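You operate a simulated robot arm through the tools that you are given. There is no shell and no other tool.

You run a simulated robot arm. Do the job below in one go: nothing can be reset, and whatever is moved stays where it is left.

JOB
Swap the cracked glass in the door jig for a sound one.
Fine: of the same size. Swing the orange clamp arm off, put the cracked glass in the scrap dish, and swing the arm back over the new glass. Leave the one marked SPARE. Where these are worked on the way, their far stop is far enough and under half their travel is too little: clamp arm.

Only the result counts: the job must be done as asked and must still hold three seconds after the hand-in. Knocking over, shifting, dropping, spilling or breaking anything else fails it.

ROBOT AND FRAMES
A 6-joint arm with a fingered hand, fixed in place. Base frame: the origin is at the foot of the arm, x ahead of it, y to its left, z up. Lengths are in cm, angles in rad, forces in N, time in s.
With the tool pointing down near the work surface it reaches from about 18 to 92 cm from the base axis. Its first joint turns from -2.897 to 2.897 rad. Payload 5 kg.
Tool frame: the origin (TCP) lies between the finger pads and is the grasp point; the fingertips stand 3.7 cm ahead of it; z points along the fingers, y is the line along which they close. Largest opening 12.4 cm; the body of the gripper starts 4.3 cm behind the TCP. The gripper is a hand of 3 fingers: y runs from the thumb to the fingers, the wrist lies at [-2.1, -12.5, -21.5] in the tool frame, and closing takes about 1.5 s.
Orientation is that of the tool frame in the base frame, as [roll, pitch, yaw] about the fixed x, y, z axes, in that order (R = Rz(yaw) Ry(pitch) Rx(roll)). With the fingers straight down and the wrist toward the robot, the tool's x, y and z point along [0, 1, 0], [1, 0, 0] and [0, 0, -1] of the base frame.

CONTROLS
- The arm moves only by the tool jog_arm. Its argument "increments" is a list of rows, each an object of numbers (a shift or turn left out is 0, a gripper value left out holds the last): "ax", "ay", "az": the turn, a rotation vector about the tool's x, y, z in rad; "dx", "dy", "dz": the shift along the tool's x, y, z in cm. In form: [{"ax": .., "ay": .., "az": .., "dx": .., "dy": .., "dz": ..}, ...]. A call has 1 to 20 rows; each row shifts and turns the commanded pose from where the row before left it, along the tool's axes as they then stand. "grip" is the closure in counts, from 0 (fully open) to 255 (shut), set as the call begins (left out, the last holds). A row lasts 0.2 s, in which the tool goes at most 5 cm and 0.15 rad; a call with a longer step from one row to the next is refused whole, and so is a gripper value outside its range. Where a pose cannot be reached the arm comes as near as it can. A force on the tool above 40 N (or 10 N above the force at the start of the call, whichever is more), or a blocked arm, ends the call early, and 0.2 s more pass. Each finger travels about 7.2 cm/s and halts on what it meets, pressing with about 23 N; the grip force reading is that of the motor and also rises with nothing between the fingers. The clock runs only during rows and for 0.2 s after the last one: add rows that do not move to give the fingers time. It gives the time, the measured TCP pose, the force on the tool (base axes), the opening and the grip force at its end, in the units of the frame above (readings bear some noise), with the torque about the TCP (base axes, N m) and any sound that the robot's microphone picked up, and new pictures: "pictures" is both (left out), scene, wrist or none.
- Cameras (640 x 400 px; columns grow to the right, rows downward): "scene" is fixed at [41.72, -65.5, 156.57]; the picture's right is [0.98, 0.20, 0.00], its down [0.20, -0.95, -0.25] and it looks along [-0.05, 0.24, -0.97] (base axes); focal length 303 px, centre (320, 200). "wrist" rides on the gripper at [7.2, -10.4, -15.3] in the tool frame; the picture's right is [-0.83, 0.26, -0.49], its down [-0.51, -0.72, 0.47] and it looks along [-0.23, 0.64, 0.73] (tool axes); focal length 243 px, centre (320, 200).
- set_fingers(index, middle, thumb_bend, thumb_turn): sets how far each is bent, from 0 (flat) to 1 (curled in); at 0.3 the hand is open as for a grip, at 0.7 the pads meet at the TCP. One left out holds its place. A second passes; each finger stops where it meets its share of the squeeze, and holds until it gets a number again. A gripper value or a shape takes the hand back. It gives what a move gives, with no picture; readings hold the bend of each and the force on the fingers (four entries, about 0 where the hand has none), thumb and palm. thumb_turn goes from beside the hand (0) to across from the fingers (1), as for a grip.
- hand_shape(shape): the hand has 3 fingers and takes this shape, open, in about a second: jaw (thumb against the fingers, like two jaws); tri (thumb and two fingers); tip (a fingertip pinch); poke (one finger out to press); point (the index stretched); flat (the hand flat); cup (the hand cupped); fist (a fist). The gripper value then closes the fingers along that shape, each until it touches; the sizes above hold for jaw. It gives what a move gives, with no picture.
- locate(camera, pixels): for up to 12 pixels [column, row] of the newest picture of that camera ("zoom" is the newest enlarged one), the place [x, y, z] in the base frame of the surface seen there, good to about 0.2 cm, but the place of the scene camera against the robot may be out by one fixed shift of up to 2.5 cm in any direction. It takes no simulated time.
- zoom(camera, box): a new picture of the part [left, top, right, bottom] of that camera's present view, enlarged. It takes no simulated time.
- sign_off(): hands the job in; it is judged then, once.

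Leave the gripper open and the arm clear of the work at the hand-in unless told otherwise.

The tools are called after ">>>" as a command line: name --argument value ..., lists and objects as JSON in quotes. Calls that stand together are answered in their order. jog_arm: Moves the arm, as the interface text tells. Its arguments: {"type":"object","properties":{"increments":{"type":"array"},"grip":{"type":"number"},"pictures":{"type":"string","enum":["both","scene","wrist","none"]}},"required":["increments"]} The other tools are called the same way: hand_shape (shape) gives the hand a shape; set_fingers (index, middle, thumb_bend, thumb_turn) moves the fingers one by one; locate (camera, pixels) gives the place of the surface under pixels of a picture; zoom (camera, box) takes an enlarged picture of a part of a camera's view; sign_off () hands the job in.

At the start:

```text
t: 0.0
tool_pos: [50.97, -54.42, 127.19]
ee_rot: [3.14, 0.001, 1.569]
wrist_force: [0.2, -0.1, 0.0]
torque: [0.0, -0.02, -0.03]
grip_width: 12.36
gripper_force: 0.0
shape: jaw
bend: [0.3, 0.3, 0.3, 0.98]
finger forces: [0.0, 0.0, 0.0, 0.1, 0.1, 0.1]
```

scene: 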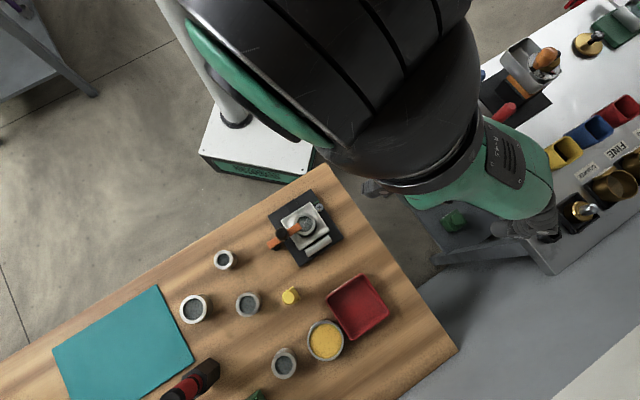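
wrist: 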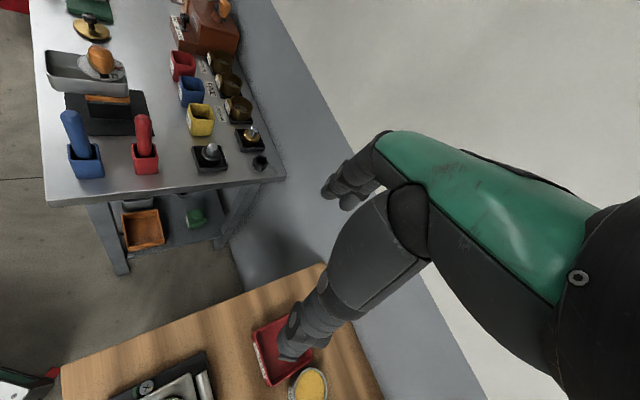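

I see a wooden table at the lower left with a jig around (303,230), small cups and a red dish, and a metal bench at the right. I'll zoom in on both before moving.

>>> zoom --camera "scene" --box '[240, 180, 360, 270]'

>>> zoom --camera "scene" --box '[150, 230, 400, 400]'

>>> zoom --camera "scene" --box '[440, 0, 640, 280]'

>>> zoom --camera "wrist" --box '[0, 0, 300, 280]'

```text
4.44 times, centred on (300, 225) of scene
```

zoom: 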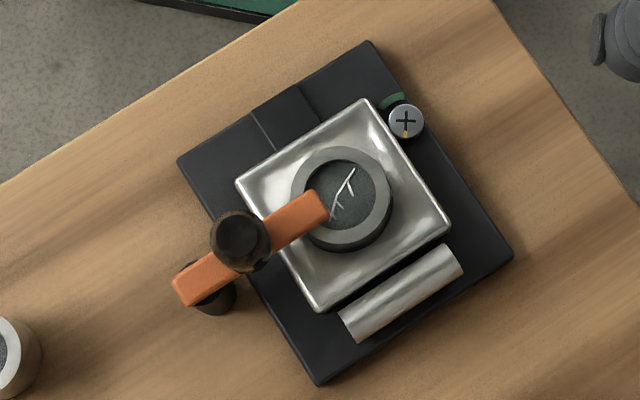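

```text
2.35 times, centred on (275, 315) of scene
```

zoom: 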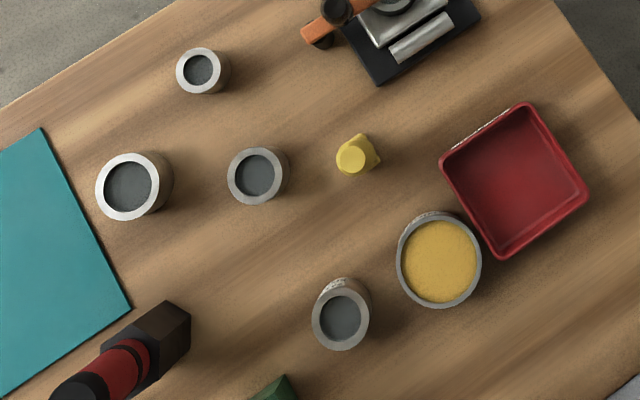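

```text
1.43 times, centred on (540, 140) of scene
```

zoom: 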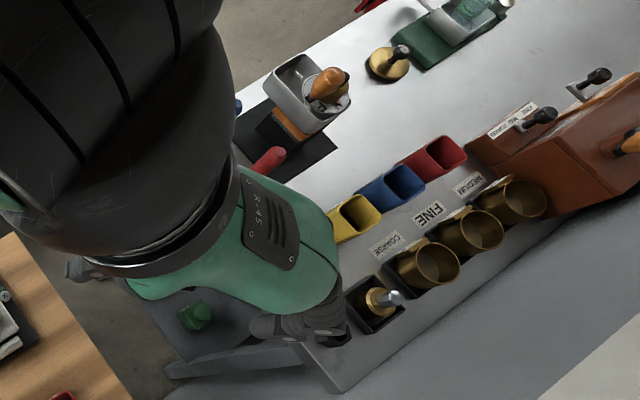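

```text
1.43 times, centred on (150, 140) of wrist
```

zoom: 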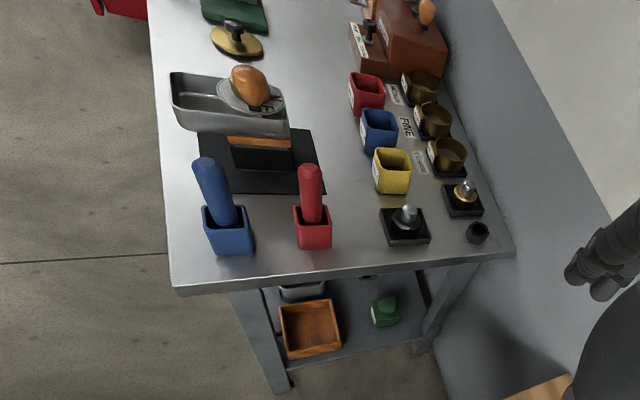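

The jig holds a cracked round glass with the orange arm over it. Four loose glasses stand nearby, in different sizes. I'll enlarge each to compare sizes and read the labels.

>>> zoom --camera "scene" --box '[260, 335, 310, 385]'

>>> zoom --camera "scene" --box '[225, 280, 275, 325]'

>>> zoom --camera "scene" --box '[320, 265, 400, 345]'

>>> locate --camera "scene" --pixels '[[224, 259], [193, 309], [247, 304], [284, 363], [308, 227], [285, 232], [358, 308], [290, 295], [325, 340], [265, 330], [276, 243], [320, 208]]'

```text
8.00 times, centred on (285, 360) of scene
```

zoom: 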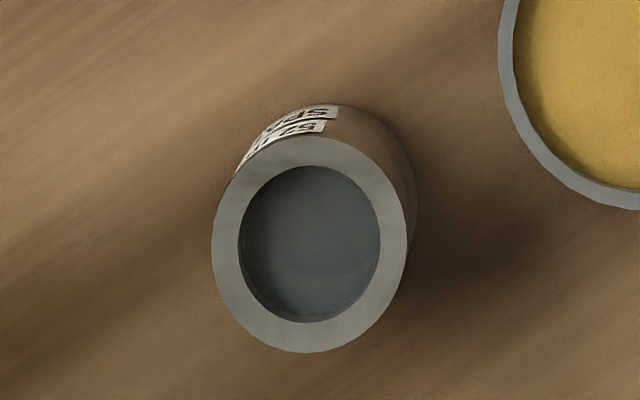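

```text
8.89 times, centred on (250, 302) of scene
```

zoom: 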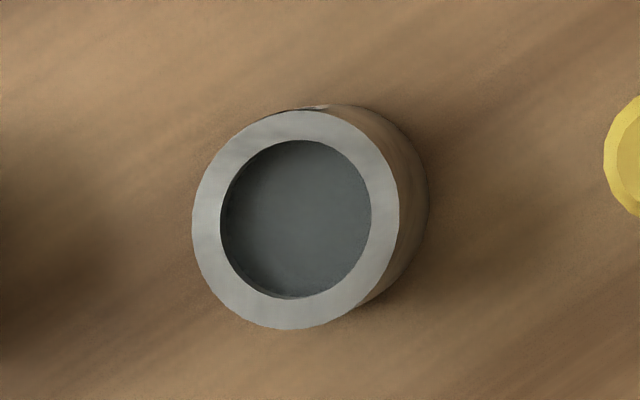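

```text
5.00 times, centred on (360, 305) of scene
```

zoom: 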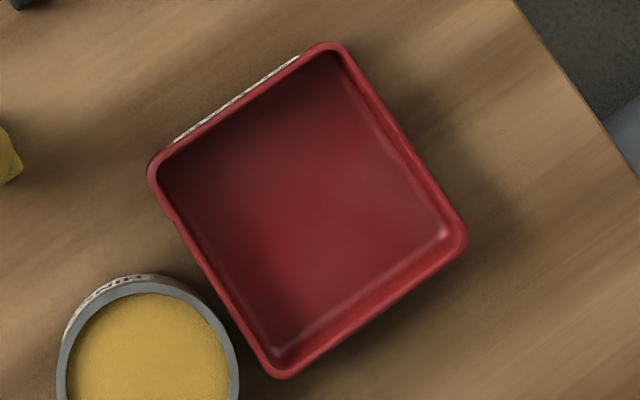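

```text
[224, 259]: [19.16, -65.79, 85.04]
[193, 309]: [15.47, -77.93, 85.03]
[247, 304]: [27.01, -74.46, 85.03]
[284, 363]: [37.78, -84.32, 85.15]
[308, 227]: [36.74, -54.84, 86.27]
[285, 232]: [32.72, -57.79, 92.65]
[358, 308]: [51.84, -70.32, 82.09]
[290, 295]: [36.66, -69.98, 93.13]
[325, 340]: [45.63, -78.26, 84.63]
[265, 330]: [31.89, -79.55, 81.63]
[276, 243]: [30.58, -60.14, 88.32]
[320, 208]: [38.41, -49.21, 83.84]
```

Glass D at (284,363) is labelled SPARE, so I'll leave it. Next I measure the rims of the others against the jig glass, starting with a tight zoom of the jig.

>>> zoom --camera "scene" --box '[265, 200, 345, 250]'

```text
8.00 times, centred on (305, 225) of scene
```

zoom: 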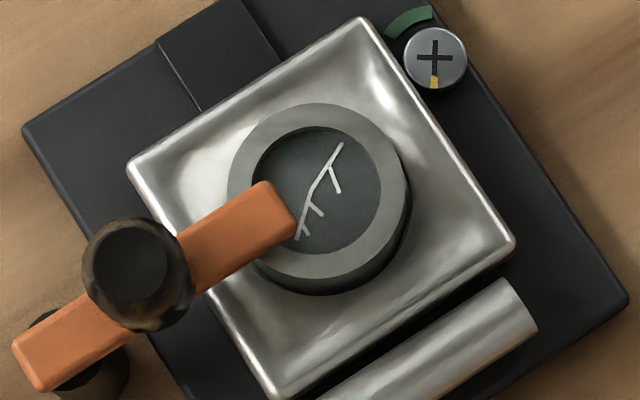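

I'll read 3D points over the jig in this zoom: ring rim, glass face, arm ends, knob, plate and post.

>>> locate --camera "zoom" --pixels '[[240, 165], [397, 205], [325, 112], [315, 265], [330, 190], [275, 205], [30, 365], [130, 265], [100, 380], [435, 45], [200, 160], [430, 250]]'

>>> locate --camera "zoom" --pixels '[[130, 165], [360, 20], [512, 243], [280, 395], [25, 130], [628, 300], [220, 30], [510, 310], [215, 245], [260, 190], [285, 230], [60, 350]]'

```text
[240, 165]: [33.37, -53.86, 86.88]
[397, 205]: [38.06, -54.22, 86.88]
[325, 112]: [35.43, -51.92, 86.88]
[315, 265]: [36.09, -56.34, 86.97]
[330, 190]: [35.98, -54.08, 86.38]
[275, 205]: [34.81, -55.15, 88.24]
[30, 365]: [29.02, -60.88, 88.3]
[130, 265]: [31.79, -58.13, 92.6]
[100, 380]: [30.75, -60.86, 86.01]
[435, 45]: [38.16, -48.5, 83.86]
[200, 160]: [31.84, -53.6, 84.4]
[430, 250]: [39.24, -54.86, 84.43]
```

```text
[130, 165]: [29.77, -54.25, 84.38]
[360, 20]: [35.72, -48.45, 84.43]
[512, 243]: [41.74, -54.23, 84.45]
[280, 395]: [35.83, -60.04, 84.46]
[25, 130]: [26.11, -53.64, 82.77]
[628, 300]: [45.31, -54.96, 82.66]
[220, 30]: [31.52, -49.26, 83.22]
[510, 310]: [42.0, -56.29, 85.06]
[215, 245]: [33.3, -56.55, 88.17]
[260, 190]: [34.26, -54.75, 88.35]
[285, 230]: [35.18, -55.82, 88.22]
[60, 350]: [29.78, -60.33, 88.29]
```

The rims put the jig glass at about 5.1 cm outer diameter. C at (247,304) is about 5.1, A is about 4.4 and B about 6.0, so C is the match. Now I turn the hand so the wrist faces the robot and go over the jig, to calibrate with the wrist camera.

>>> jog_arm --increments '[{"az": 0.14}, {"az": 0.14}, {"az": 0.14}, {"az": 0.14}, {"az": 0.14}, {"az": 0.14}, {"az": 0.14}, {"dx": -1.15, "dy": -2.8, "dz": 2.5}, {"dx": -1.15, "dy": -2.8, "dz": 2.5}, {"dx": -1.15, "dy": -2.8, "dz": 2.5}, {"dx": -1.15, "dy": -2.8, "dz": 2.5}, {"dx": -1.15, "dy": -2.8, "dz": 2.5}, {"dx": -1.15, "dy": -2.8, "dz": 2.5}, {}]'

```text
t: 3.0
tool_pos: [35.74, -44.31, 111.99]
ee_rot: [3.14, -0.001, 0.592]
wrist_force: [-0.8, 0.2, -0.6]
torque: [-0.01, -0.02, -0.03]
grip_width: 12.36
gripper_force: 0.0
shape: jaw
bend: [0.3, 0.3, 0.3, 0.98]
finger forces: [0.1, 0.0, 0.0, 0.0, 0.0, 0.0]
```

scene: 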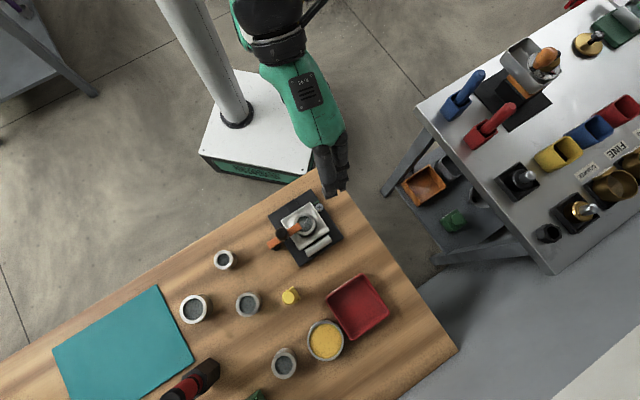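
wrist: 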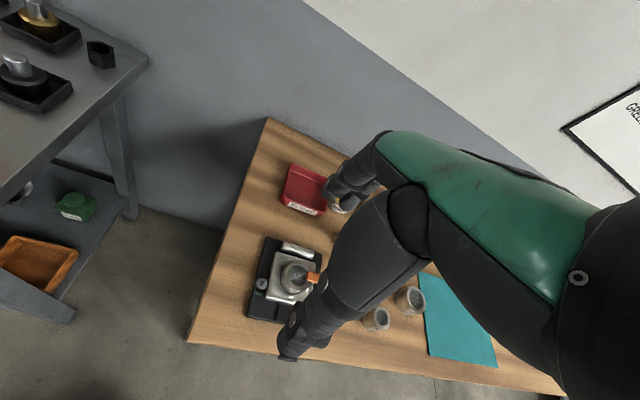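

The wrist camera now sees the jig at (285,280) and the dish at (305,188). I'll zoom on both to calibrate and read labels.

>>> zoom --camera "wrist" --box '[270, 150, 350, 230]'

>>> zoom --camera "wrist" --box '[240, 230, 330, 330]'

>>> locate --camera "zoom" --pixels '[[320, 160], [240, 160], [410, 190]]'

```text
5.00 times, centred on (310, 190) of wrist
```

zoom: 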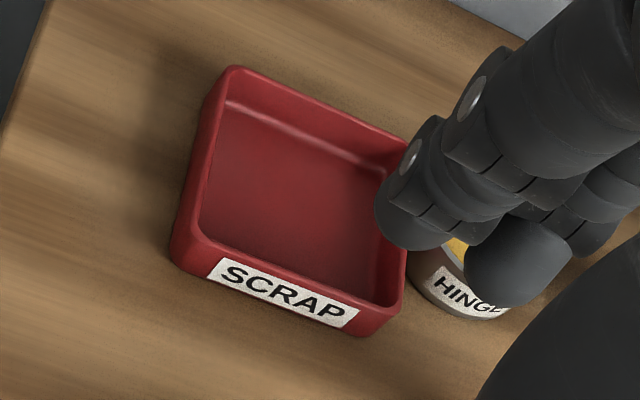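

```text
4.00 times, centred on (285, 280) of wrist
```

zoom: 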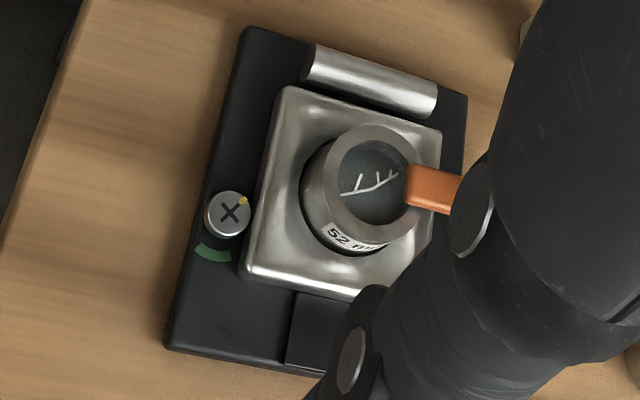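

```text
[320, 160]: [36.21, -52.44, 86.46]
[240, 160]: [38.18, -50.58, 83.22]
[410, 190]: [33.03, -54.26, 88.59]
```

The dish is labelled SCRAP and the jig glass "52 mm". I'll locate the matching jig features in this wrist zoom to get the scene camera's shift.

>>> locate --camera "zoom" --pixels '[[230, 213], [287, 92], [247, 275], [436, 132], [246, 33], [465, 97], [375, 128], [350, 235], [330, 180], [412, 205], [445, 190], [360, 180]]'

>>> zoom --camera "scene" --box '[265, 200, 345, 250]'

>>> locate --camera "zoom" --pixels '[[435, 57], [512, 243], [360, 20], [280, 395], [628, 300], [318, 105], [232, 190], [408, 190], [315, 280], [290, 215], [265, 185], [316, 190]]'

```text
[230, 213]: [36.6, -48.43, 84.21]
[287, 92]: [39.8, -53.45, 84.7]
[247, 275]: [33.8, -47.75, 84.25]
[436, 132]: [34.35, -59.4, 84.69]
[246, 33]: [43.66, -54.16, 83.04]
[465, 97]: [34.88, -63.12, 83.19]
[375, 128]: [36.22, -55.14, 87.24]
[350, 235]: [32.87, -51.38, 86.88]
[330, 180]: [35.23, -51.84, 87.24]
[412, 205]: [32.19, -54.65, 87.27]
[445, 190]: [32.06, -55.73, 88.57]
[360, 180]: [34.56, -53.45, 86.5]
```

```text
8.00 times, centred on (305, 225) of scene
```

zoom: 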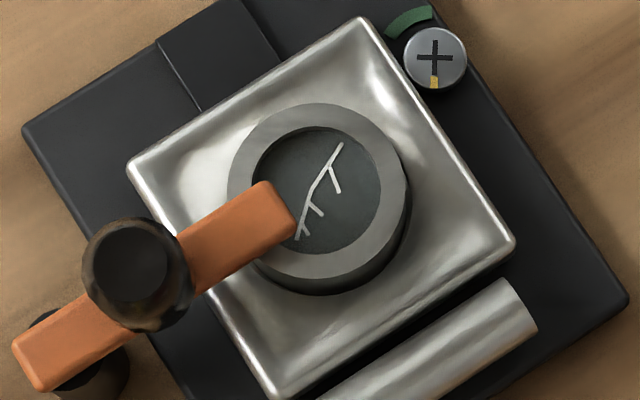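

```text
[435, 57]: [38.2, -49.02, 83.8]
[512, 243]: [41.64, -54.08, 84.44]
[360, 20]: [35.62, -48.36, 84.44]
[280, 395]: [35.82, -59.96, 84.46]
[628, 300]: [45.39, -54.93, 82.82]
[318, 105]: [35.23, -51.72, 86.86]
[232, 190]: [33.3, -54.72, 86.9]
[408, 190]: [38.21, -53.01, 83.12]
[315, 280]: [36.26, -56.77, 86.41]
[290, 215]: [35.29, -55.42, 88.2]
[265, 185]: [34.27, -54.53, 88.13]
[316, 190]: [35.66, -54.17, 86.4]
```

True positions are the scene reading plus about (-1.7, +0.64, +0.28). That puts the jig glass centre near (34.0,-53.6) with its rim at z 87.2, and the knob near (30.1,-57.5). I'll shift sideways to view the clamp pivot and glass C without the hand in the way.

>>> jog_arm --increments '[{"dx": -4, "dy": -2.5}, {"dx": -4, "dy": -2.5}, {"dx": -4, "dy": -2.5}, {"dx": -4, "dy": -2.5}, {}]'

```text
t: 4.2
tool_pos: [17.05, -45.45, 110.29]
ee_rot: [3.135, 0.0, 0.592]
wrist_force: [0.0, 0.5, 1.1]
torque: [-0.03, 0.02, 0.01]
grip_width: 12.39
gripper_force: 0.0
shape: jaw
bend: [0.3, 0.3, 0.3, 0.98]
finger forces: [0.1, 0.0, 0.0, 0.1, 0.0, 0.0]
out of reach, approached as far as the arm can: row 2, 3, 4
```

scene: 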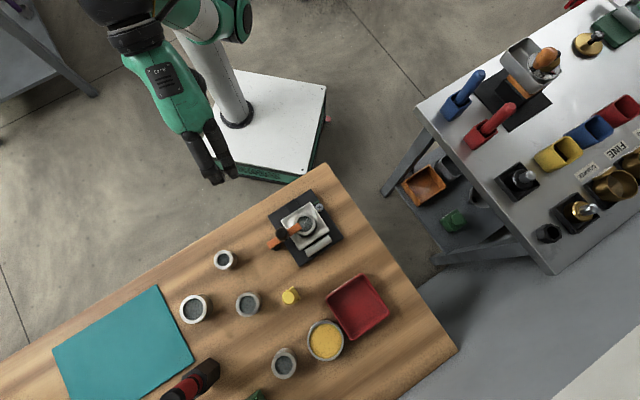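
wrist: 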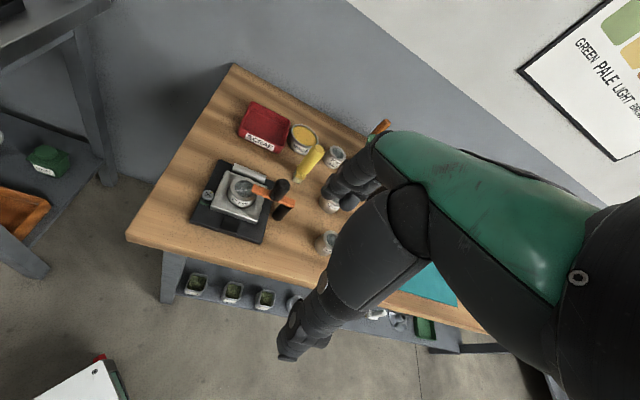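

Now the clamp is clear at (270,195). I'll zoom in on it, on the glasses and on the wall sign.

>>> zoom --camera "wrist" --box '[185, 150, 305, 240]'

>>> zoom --camera "wrist" --box '[285, 110, 385, 270]'

>>> zoom --camera "wrist" --box '[510, 0, 640, 160]'

>>> zoom --camera "wrist" --box '[235, 165, 305, 225]'

```text
4.44 times, centred on (245, 195) of wrist
```

zoom: 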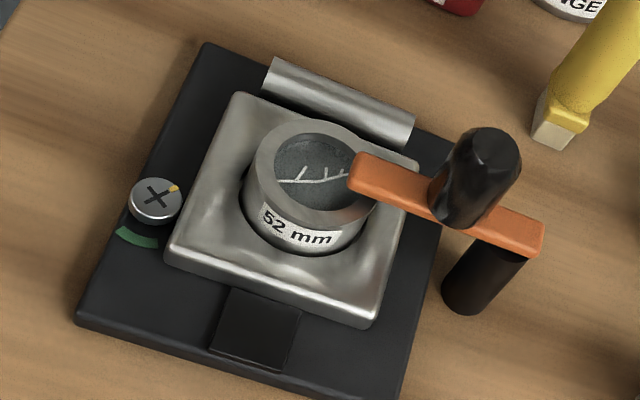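

```text
2.50 times, centred on (335, 190) of wrist
```

zoom: 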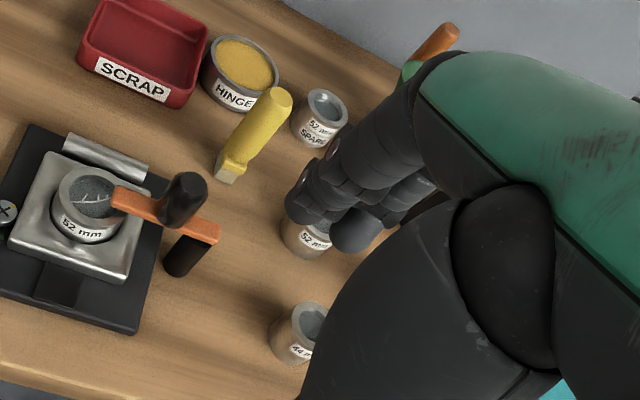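

```text
2.50 times, centred on (575, 80) of wrist
```

zoom: 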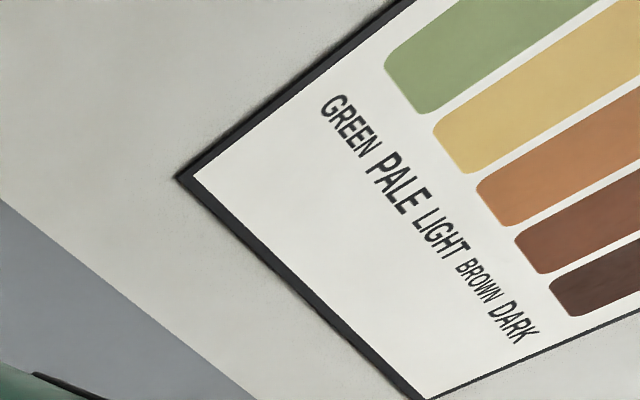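

```text
6.67 times, centred on (270, 195) of wrist
```

zoom: 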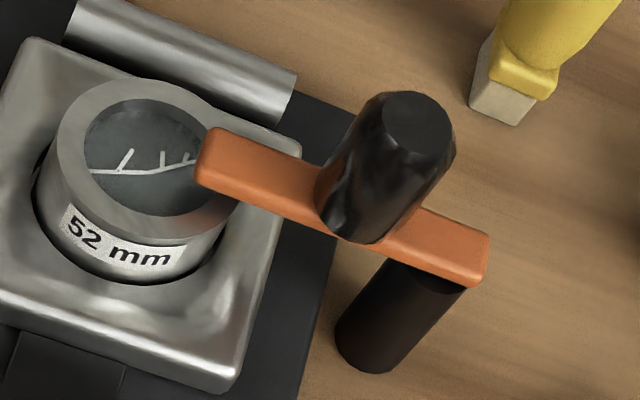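

Glass C reads "52 mm" and the small one "44 m…", so C is confirmed. The clamp's tail sits on a round pivot post and the black knob is its handle. I'll locate the post, knob and arm in this zoom.

>>> locate --camera "zoom" --pixels '[[370, 365], [340, 335], [405, 345], [390, 300], [355, 235], [415, 112], [400, 170], [480, 265], [205, 165], [488, 240], [215, 135], [505, 110]]'

```text
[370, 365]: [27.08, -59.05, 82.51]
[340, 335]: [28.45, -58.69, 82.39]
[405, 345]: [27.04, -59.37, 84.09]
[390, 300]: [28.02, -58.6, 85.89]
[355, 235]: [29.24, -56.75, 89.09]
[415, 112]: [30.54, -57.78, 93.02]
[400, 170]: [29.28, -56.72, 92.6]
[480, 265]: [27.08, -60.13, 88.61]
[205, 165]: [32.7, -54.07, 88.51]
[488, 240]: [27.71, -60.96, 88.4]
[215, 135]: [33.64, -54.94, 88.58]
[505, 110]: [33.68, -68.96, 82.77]
```

Working positions are pivot about (28.3,-59.5), knob about (30.3,-57.6) with its top at z 93, and arm top at z 88.6. I'll move above the knob, keeping high.

>>> jog_arm --increments '[{"dx": 0.85, "dy": 3.5, "dz": 0.6}, {"dx": 0.85, "dy": 3.5, "dz": 0.6}, {"dx": 0.85, "dy": 3.5, "dz": 0.6}, {"dx": 0.85, "dy": 3.5, "dz": 0.6}, {"dx": 0.85, "dy": 3.5, "dz": 0.6}, {"az": -0.1}, {"az": -0.11}, {}]'

```text
t: 6.0
tool_pos: [30.56, -57.66, 107.39]
ee_rot: [3.139, -0.002, 0.803]
wrist_force: [-0.3, -0.9, 0.2]
torque: [0.03, 0.03, 0.04]
grip_width: 12.38
gripper_force: 0.0
shape: jaw
bend: [0.3, 0.3, 0.3, 0.98]
finger forces: [0.0, 0.1, 0.1, 0.1, 0.0, 0.0]
```

scene: 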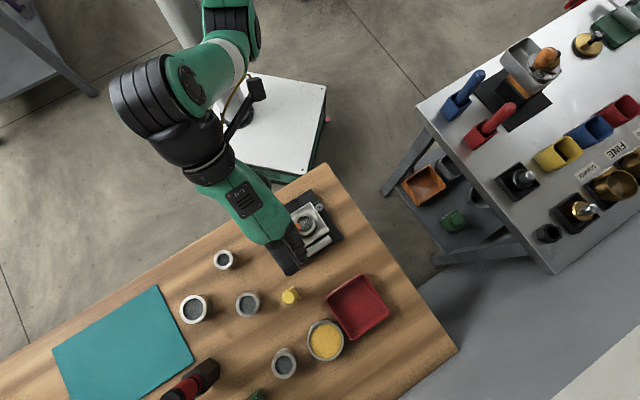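
wrist: 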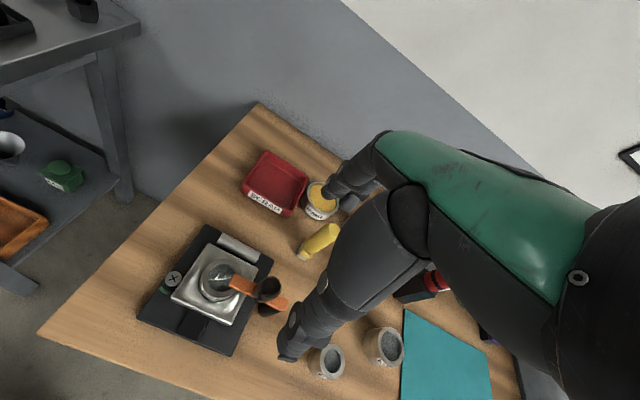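

Above the knob now. I'll part-close the hand in the air to see how the opening scales and how the fingers sit.

>>> jog_arm --increments '[{}, {}, {}, {}, {}]' --grip 140

```text
t: 7.2
tool_pos: [30.55, -57.73, 107.33]
ee_rot: [3.14, -0.001, 0.803]
wrist_force: [-0.5, -0.4, 0.8]
torque: [0.01, 0.0, 0.01]
grip_width: 5.65
gripper_force: 0.0
shape: jaw
bend: [0.74, 0.47, 0.71, 1.0]
finger forces: [0.0, 0.0, 0.1, 0.1, 0.1, 0.1]
```

scene: 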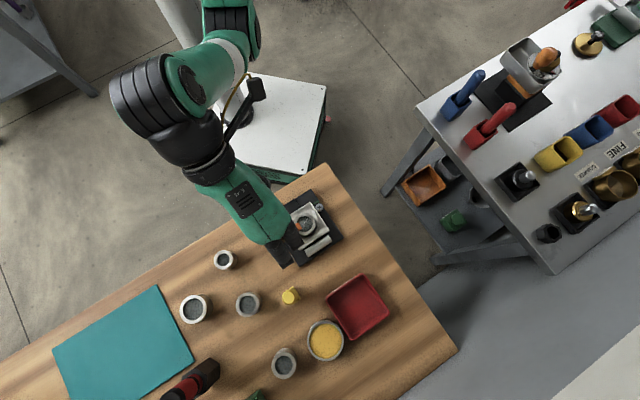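
wrist: 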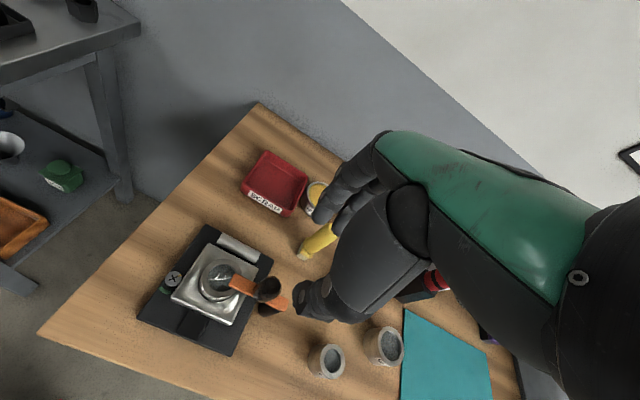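

The opening reads 5.65 cm at 140. I'll zoom on the fingers to see where they sit.

>>> zoom --camera "wrist" --box '[260, 120, 460, 340]'

>>> zoom --camera "scene" --box '[240, 190, 350, 290]'

>>> locate --camera "wrist" --pixels '[[298, 300], [310, 315], [345, 218], [325, 205], [380, 230], [345, 290]]'

```text
1.82 times, centred on (360, 230) of wrist
```

zoom: 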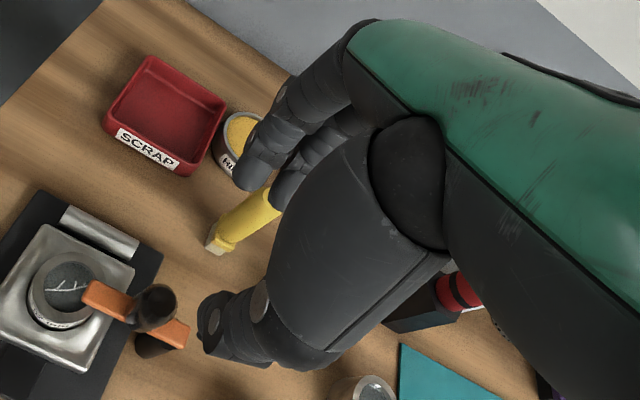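

```text
4.00 times, centred on (295, 240) of scene
```

zoom: 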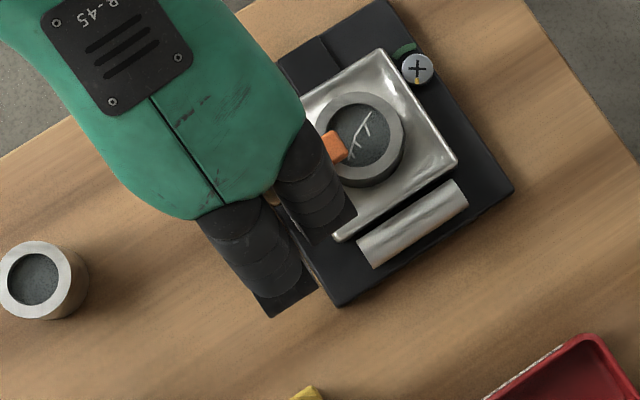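

```text
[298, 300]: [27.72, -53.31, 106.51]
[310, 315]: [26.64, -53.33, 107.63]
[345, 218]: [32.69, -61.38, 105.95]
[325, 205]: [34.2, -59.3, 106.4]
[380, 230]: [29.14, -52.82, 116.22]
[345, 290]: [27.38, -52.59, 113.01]
```

At this opening the fingers and thumb straddle the TCP evenly. I'll descend toward the knob, with the thumb on its robot side and the fingers on its far side.

>>> jog_arm --increments '[{"dx": -0.1, "dy": -0.2, "dz": 4}, {"dz": 4}, {"dz": 2.5}, {}]'

```text
t: 8.2
tool_pos: [30.2, -57.66, 96.85]
ee_rot: [3.138, -0.001, 0.8]
wrist_force: [-0.2, 0.3, 0.5]
torque: [0.0, -0.03, -0.02]
grip_width: 5.63
gripper_force: 0.0
shape: jaw
bend: [0.74, 0.47, 0.71, 1.0]
finger forces: [0.1, 0.0, 0.0, 0.0, 0.0, 0.0]
```

scene: 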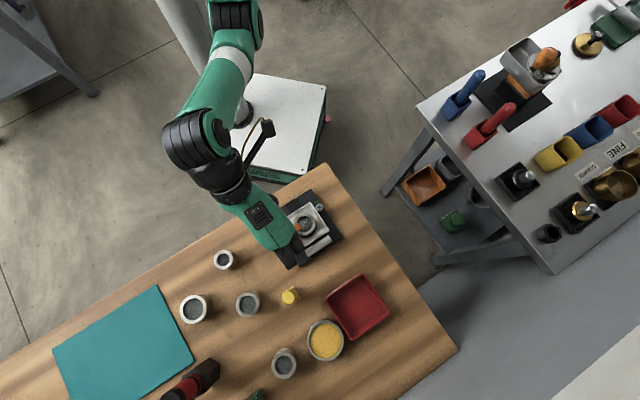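
wrist: 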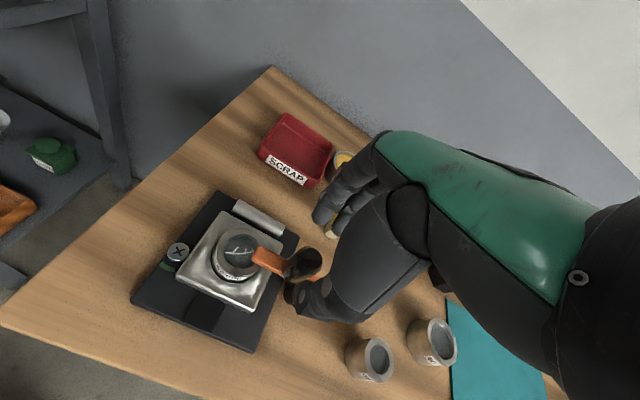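

The hand is over the knob with a few cm to go. I'll zoom in to check the alignment.

>>> zoom --camera "wrist" --box '[230, 170, 390, 340]'

>>> locate --camera "zoom" --pixels '[[295, 215], [250, 275], [360, 130], [420, 140], [300, 190], [310, 245]]'

```text
2.35 times, centred on (310, 255) of wrist
```

zoom: 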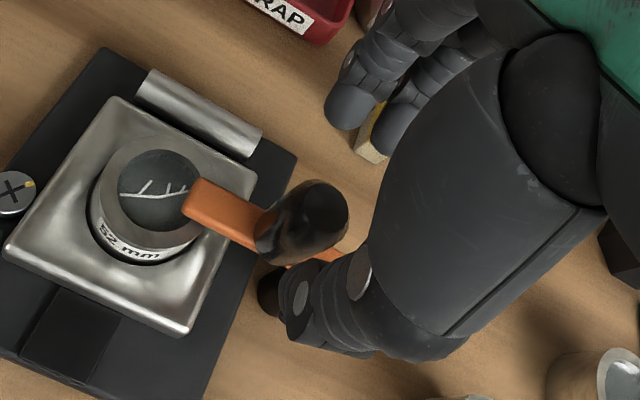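

```text
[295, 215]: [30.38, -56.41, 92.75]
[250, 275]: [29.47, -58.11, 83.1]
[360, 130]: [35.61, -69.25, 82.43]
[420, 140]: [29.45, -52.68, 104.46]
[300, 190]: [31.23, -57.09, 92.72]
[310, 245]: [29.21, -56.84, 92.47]
```

The knob at (310,215) of the zoom sits between thumb and fingers. I'll descend 3.9 cm.

>>> jog_arm --increments '[{"dz": 1.5}, {"dz": 1.5}, {"dz": 0.9}, {}]'

>>> zoom --camera "wrist" --box '[230, 170, 390, 340]'

```text
t: 9.2
tool_pos: [30.28, -57.72, 92.92]
ee_rot: [3.141, -0.001, 0.801]
wrist_force: [0.0, 0.2, 0.5]
torque: [0.04, -0.04, 0.01]
grip_width: 5.61
gripper_force: 0.2
shape: jaw
bend: [0.74, 0.47, 0.71, 1.0]
finger forces: [0.0, 0.0, 0.1, 0.0, 0.0, 0.1]
```

scene: 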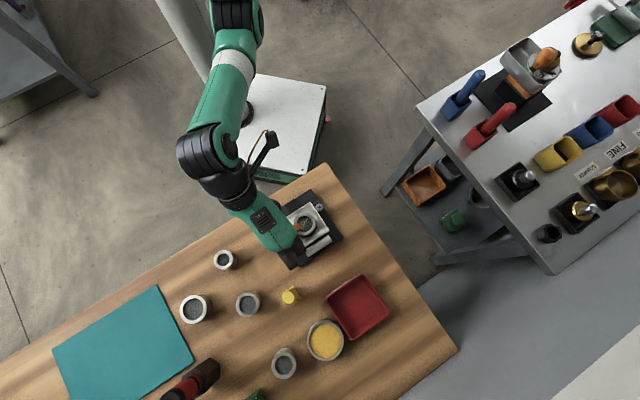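
wrist: 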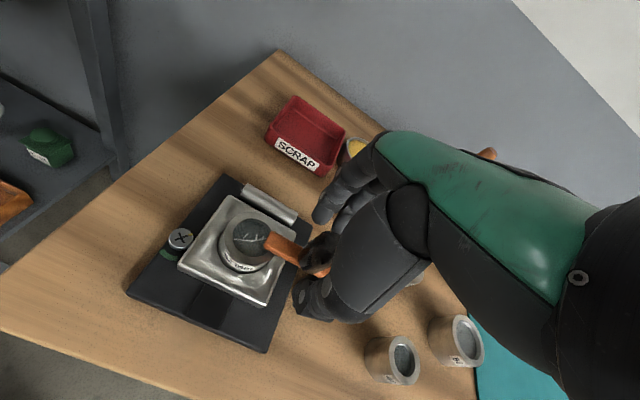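

```text
2.35 times, centred on (310, 255) of wrist
```

zoom: 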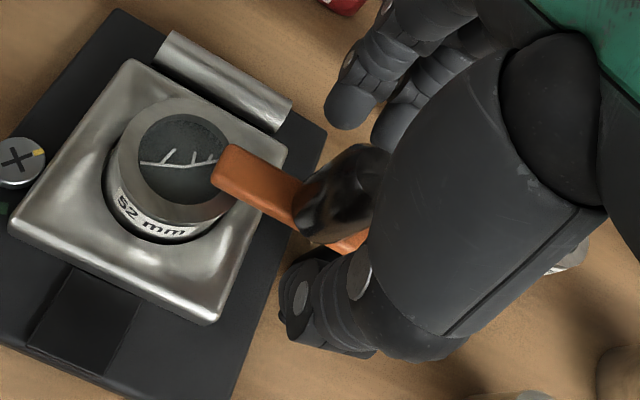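

Knob is caged between thumb and fingers. I'll narrow the opening to about 3.3 cm as a loose cage, without a hard grip.

>>> jog_arm --increments '[{}, {}, {}, {}]' --grip 188 --pictures "wrist"

>>> zoom --camera "wrist" --box '[230, 170, 390, 340]'

```text
t: 10.2
tool_pos: [30.29, -57.68, 92.97]
ee_rot: [3.141, -0.002, 0.801]
wrist_force: [-0.2, 0.4, -0.1]
torque: [0.03, -0.04, 0.01]
grip_width: 3.32
gripper_force: 0.1
shape: jaw
bend: [0.73, 0.56, 0.74, 1.0]
finger forces: [0.0, 0.0, 0.0, 0.0, 0.0, 0.0]
```

wrist: 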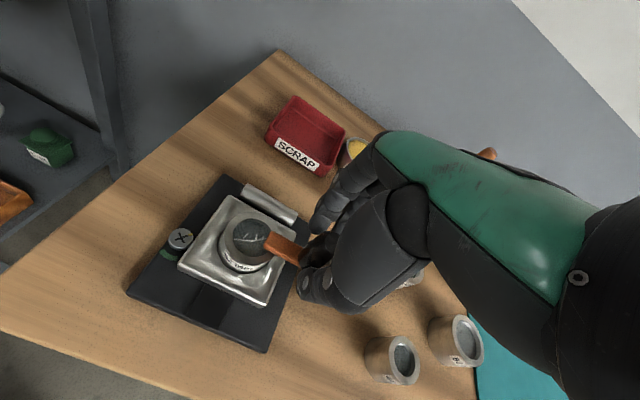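

```text
2.35 times, centred on (310, 255) of wrist
```

zoom: 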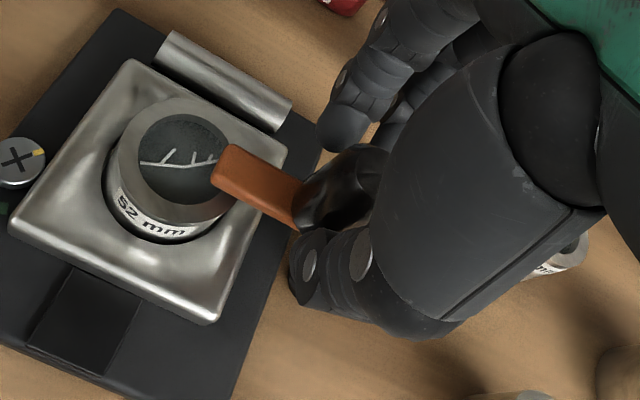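

The cage is 3.3 cm. I'll try the clockwise swing (knob away from the robot, +y tool) along an arc of about 2.75 cm radius round the pivot, 0.42 rad first.

>>> jog_arm --increments '[{"dy": 0.36, "dx": -0.02, "az": 0.13}, {"dy": 0.36, "dx": -0.02, "az": 0.13}, {"dy": 0.36, "dx": -0.02, "az": 0.13}, {"dy": 0.36, "dx": -0.02, "az": 0.13}, {}]'

>>> zoom --camera "wrist" --box '[200, 140, 390, 340]'

>>> zoom --camera "scene" --box '[240, 190, 350, 290]'

```text
t: 11.4
tool_pos: [31.18, -58.93, 92.89]
ee_rot: [3.139, 0.0, 0.279]
wrist_force: [-0.4, 0.4, 0.1]
torque: [0.04, 0.01, 0.03]
grip_width: 3.28
gripper_force: 0.1
shape: jaw
bend: [0.73, 0.56, 0.73, 1.0]
finger forces: [0.0, 0.1, 0.1, 0.0, 0.7, 0.1]
```

scene: 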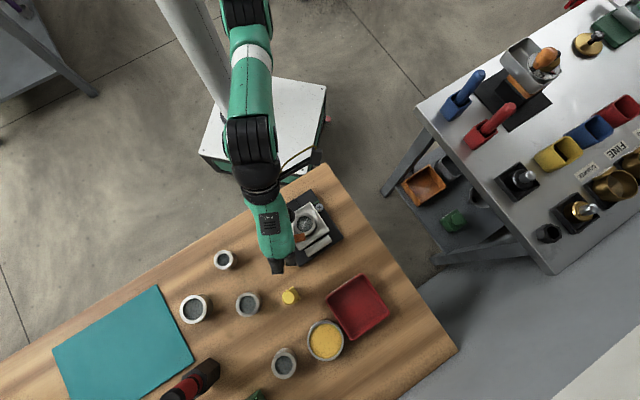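
wrist: 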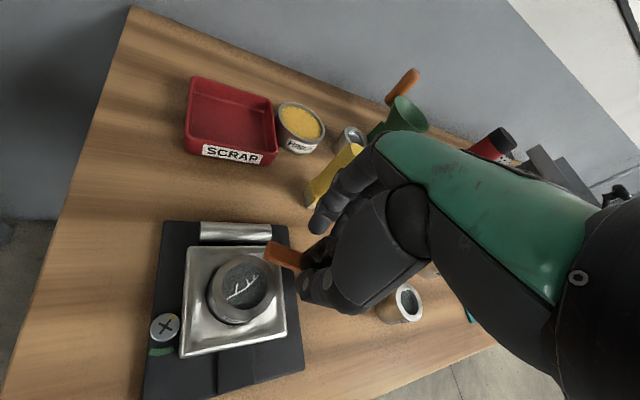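

```text
2.00 times, centred on (295, 240) of wrist
```

zoom: 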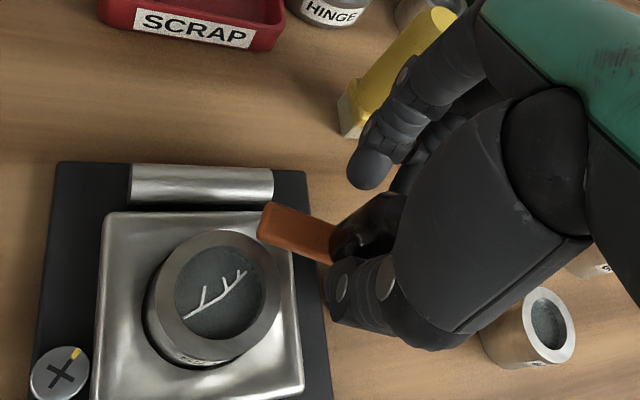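

```text
4.00 times, centred on (295, 240) of scene
```

zoom: 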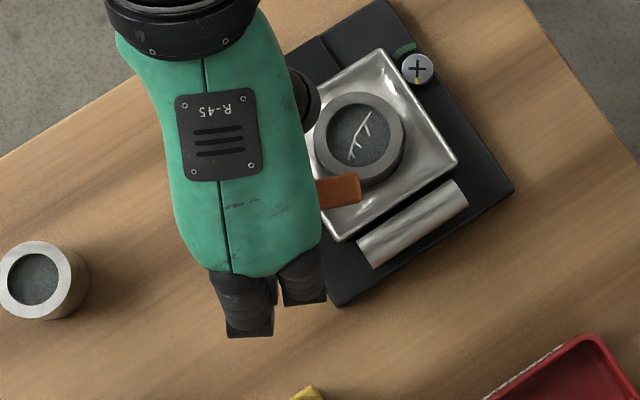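

The arm is swinging freely with almost no force. I'll continue the arc.

>>> jog_arm --increments '[{"dy": 0.36, "dx": -0.02, "az": 0.13}, {"dy": 0.36, "dx": -0.02, "az": 0.13}, {"dy": 0.36, "dx": -0.02, "az": 0.13}, {"dy": 0.36, "dx": -0.02, "az": 0.13}, {"dy": 0.36, "dx": -0.02, "az": 0.13}, {}]'

>>> zoom --camera "scene" --box '[240, 190, 350, 290]'

```text
t: 12.8
tool_pos: [31.11, -60.71, 92.97]
ee_rot: [-3.141, 0.0, -0.371]
wrist_force: [0.7, 0.7, -0.7]
torque: [-0.01, 0.0, 0.0]
grip_width: 3.31
gripper_force: 0.1
shape: jaw
bend: [0.73, 0.56, 0.73, 1.0]
finger forces: [0.0, 0.1, 0.1, 0.0, 0.8, 0.0]
```

scene: 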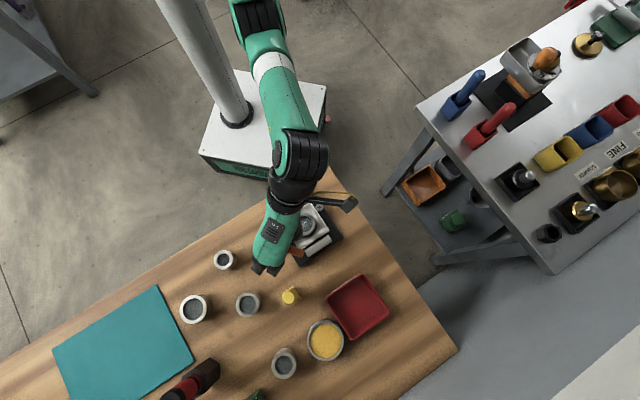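
wrist: 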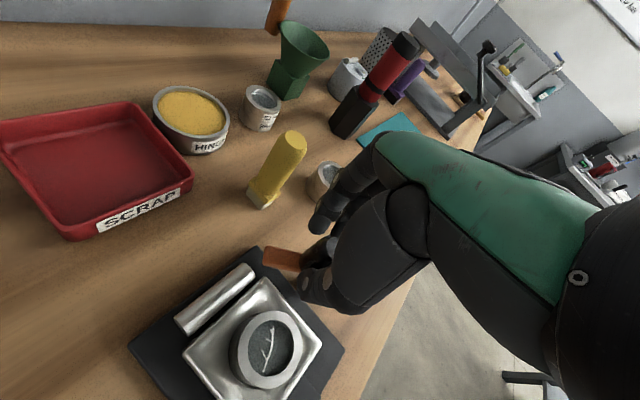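

```text
4.00 times, centred on (295, 240) of scene
```

zoom: 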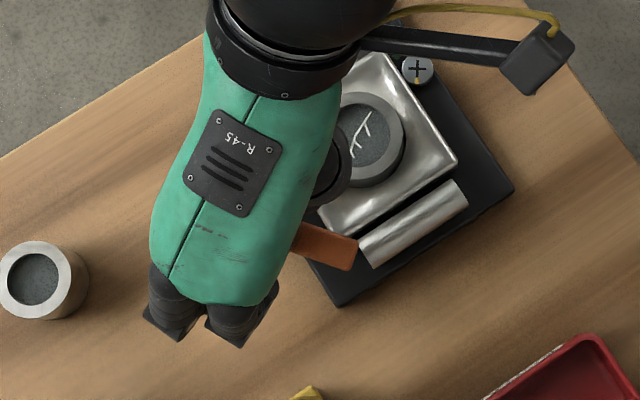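

It has turned about 67° and is still free. I'll continue toward the far stop.

>>> jog_arm --increments '[{"dy": 0.36, "dx": -0.02, "az": 0.13}, {"dy": 0.36, "dx": -0.02, "az": 0.13}, {"dy": 0.36, "dx": -0.02, "az": 0.13}, {"dy": 0.36, "dx": -0.02, "az": 0.13}, {}]'

>>> zoom --camera "scene" --box '[240, 190, 350, 290]'

```text
t: 14.0
tool_pos: [30.12, -61.8, 93.08]
ee_rot: [-3.138, -0.003, -0.891]
wrist_force: [1.6, -0.1, 0.5]
torque: [-0.02, 0.02, -0.03]
grip_width: 3.29
gripper_force: 0.0
shape: jaw
bend: [0.73, 0.56, 0.73, 1.0]
finger forces: [0.0, 0.1, 0.0, 0.0, 0.9, 0.0]
```

scene: 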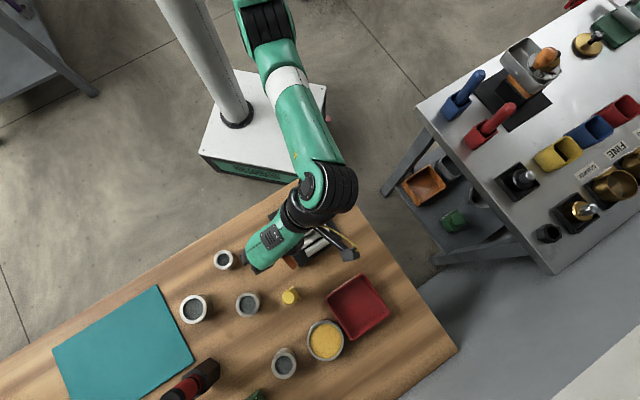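
wrist: 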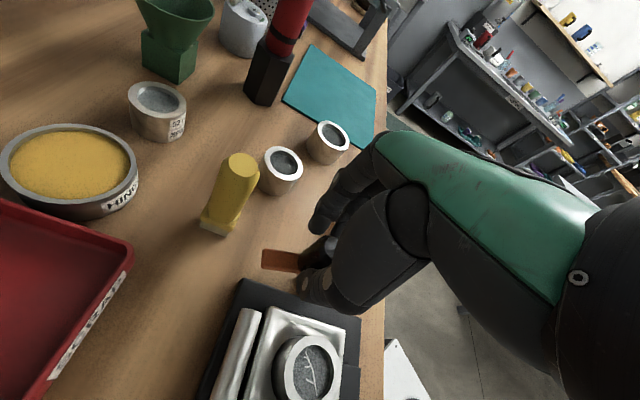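

```text
4.00 times, centred on (295, 240) of scene
```

zoom: 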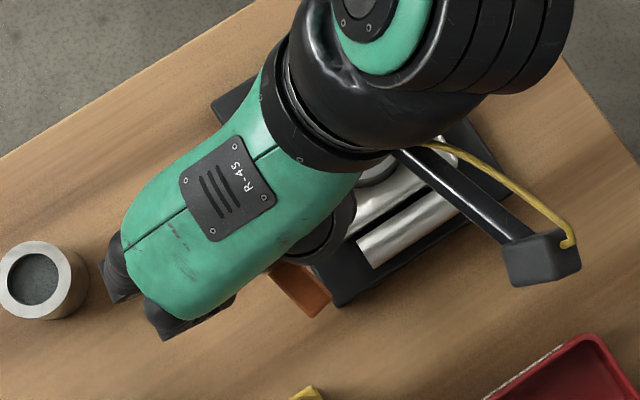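

About 97° now and still following. A few more small rows to find the stop.

>>> jog_arm --increments '[{"dy": 0.36, "dx": -0.02, "az": 0.13}, {"dy": 0.36, "dx": -0.02, "az": 0.13}, {"dy": 0.36, "dx": -0.02, "az": 0.13}, {}]'

>>> zoom --camera "scene" --box '[240, 190, 350, 290]'

>>> zoom --camera "wrist" --box '[200, 170, 390, 340]'

```text
t: 15.0
tool_pos: [29.32, -62.42, 92.93]
ee_rot: [-3.141, -0.001, -1.28]
wrist_force: [3.4, 3.3, 1.0]
torque: [0.11, -0.13, 0.02]
grip_width: 3.39
gripper_force: 0.1
shape: jaw
bend: [0.73, 0.56, 0.72, 1.0]
finger forces: [0.1, 0.0, 0.0, 0.1, 4.0, 0.0]
```

scene: 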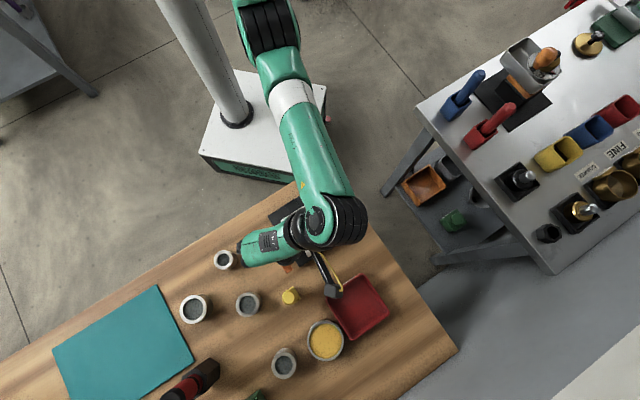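
wrist: 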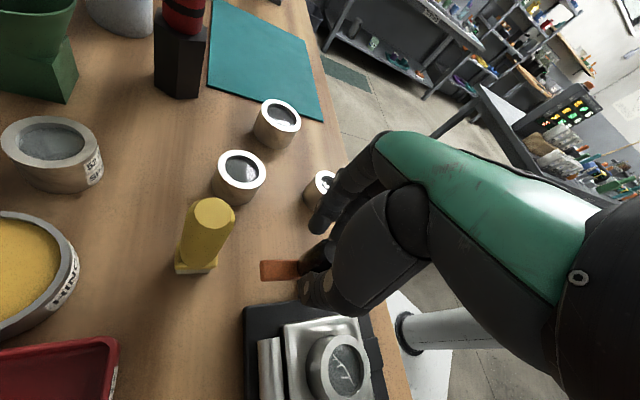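

```text
4.00 times, centred on (295, 240) of scene
```

zoom: 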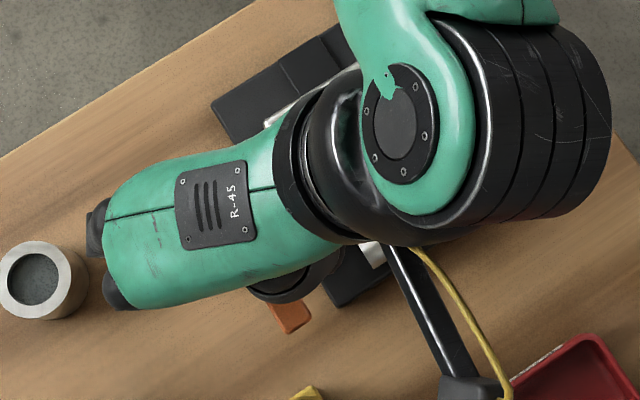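

```text
2.35 times, centred on (295, 255) of wrist
```

zoom: 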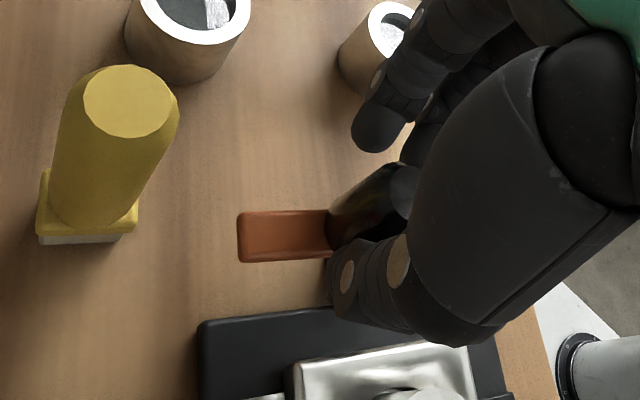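

The thumb force has risen to 4 N, so the stop is near. One small push to confirm.

>>> jog_arm --increments '[{"dy": 0.3, "dx": -0.02, "az": 0.08}, {}]' --pictures "none"

```text
t: 15.6
tool_pos: [28.98, -62.39, 93.0]
ee_rot: [-3.138, -0.001, -1.359]
wrist_force: [5.0, 5.4, 2.1]
torque: [0.15, -0.16, 0.09]
grip_width: 3.43
gripper_force: 0.0
shape: jaw
bend: [0.73, 0.56, 0.71, 1.0]
finger forces: [0.0, 0.0, 0.0, 0.0, 6.2, 0.0]
```

Force climbs to about 7 N with no more travel, so the arm is at its far stop. I'll back off slightly, open to 140 and rise.

>>> jog_arm --increments '[{"dy": -0.25, "az": -0.05}, {"dy": -0.2}, {}, {}]' --grip 140 --pictures "none"

>>> jog_arm --increments '[{"dz": -3}, {"dz": -4}, {"dz": -4}, {"dz": -4}, {}]'

>>> zoom --camera "wrist" --box '[180, 150, 420, 400]'

```text
t: 16.6
tool_pos: [29.54, -62.33, 92.89]
ee_rot: [-3.139, -0.001, -1.308]
wrist_force: [-0.8, -0.3, 0.1]
torque: [0.0, 0.01, 0.05]
grip_width: 5.57
gripper_force: 0.1
shape: jaw
bend: [0.74, 0.47, 0.71, 1.0]
finger forces: [0.0, 0.1, 0.0, 0.0, 0.0, 0.1]
```

```text
t: 17.8
tool_pos: [29.71, -66.07, 105.01]
ee_rot: [-3.138, -0.002, -1.309]
wrist_force: [1.2, 1.1, -1.3]
torque: [0.0, -0.02, -0.02]
grip_width: 5.58
gripper_force: 0.1
shape: jaw
bend: [0.74, 0.47, 0.71, 1.0]
finger forces: [0.0, 0.0, 0.0, 0.1, 0.0, 0.0]
out of reach, approached as far as the arm can: row 3, 4
```

scene: 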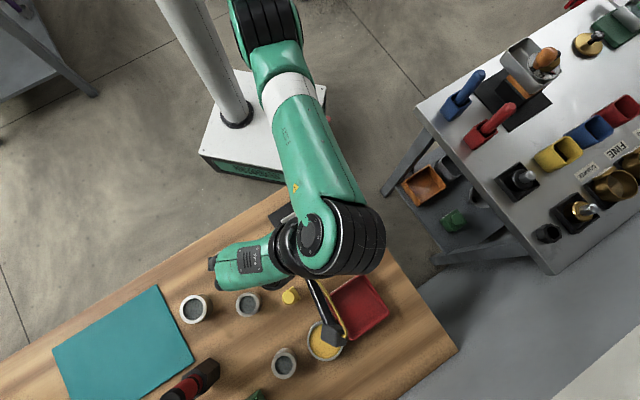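
wrist: 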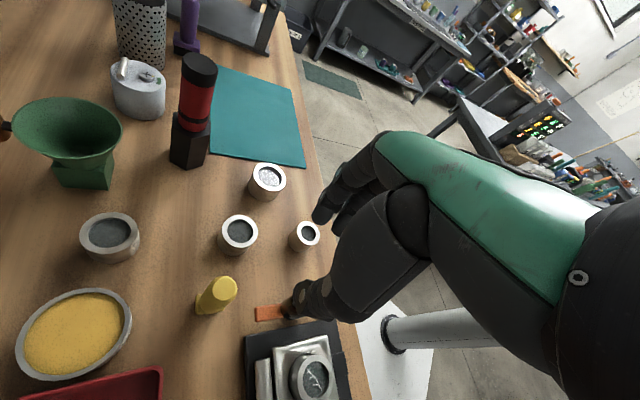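

```text
1.60 times, centred on (300, 275) of wrist
```

zoom: 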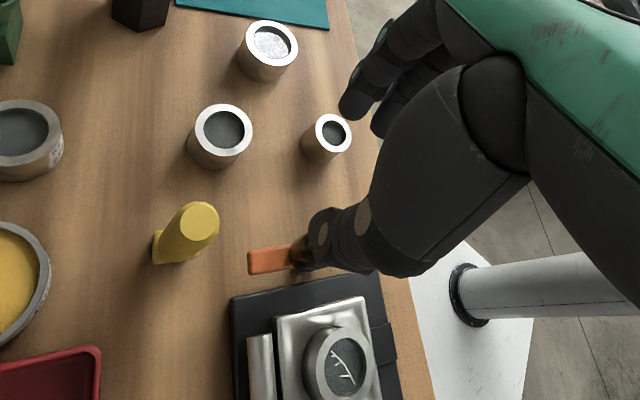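

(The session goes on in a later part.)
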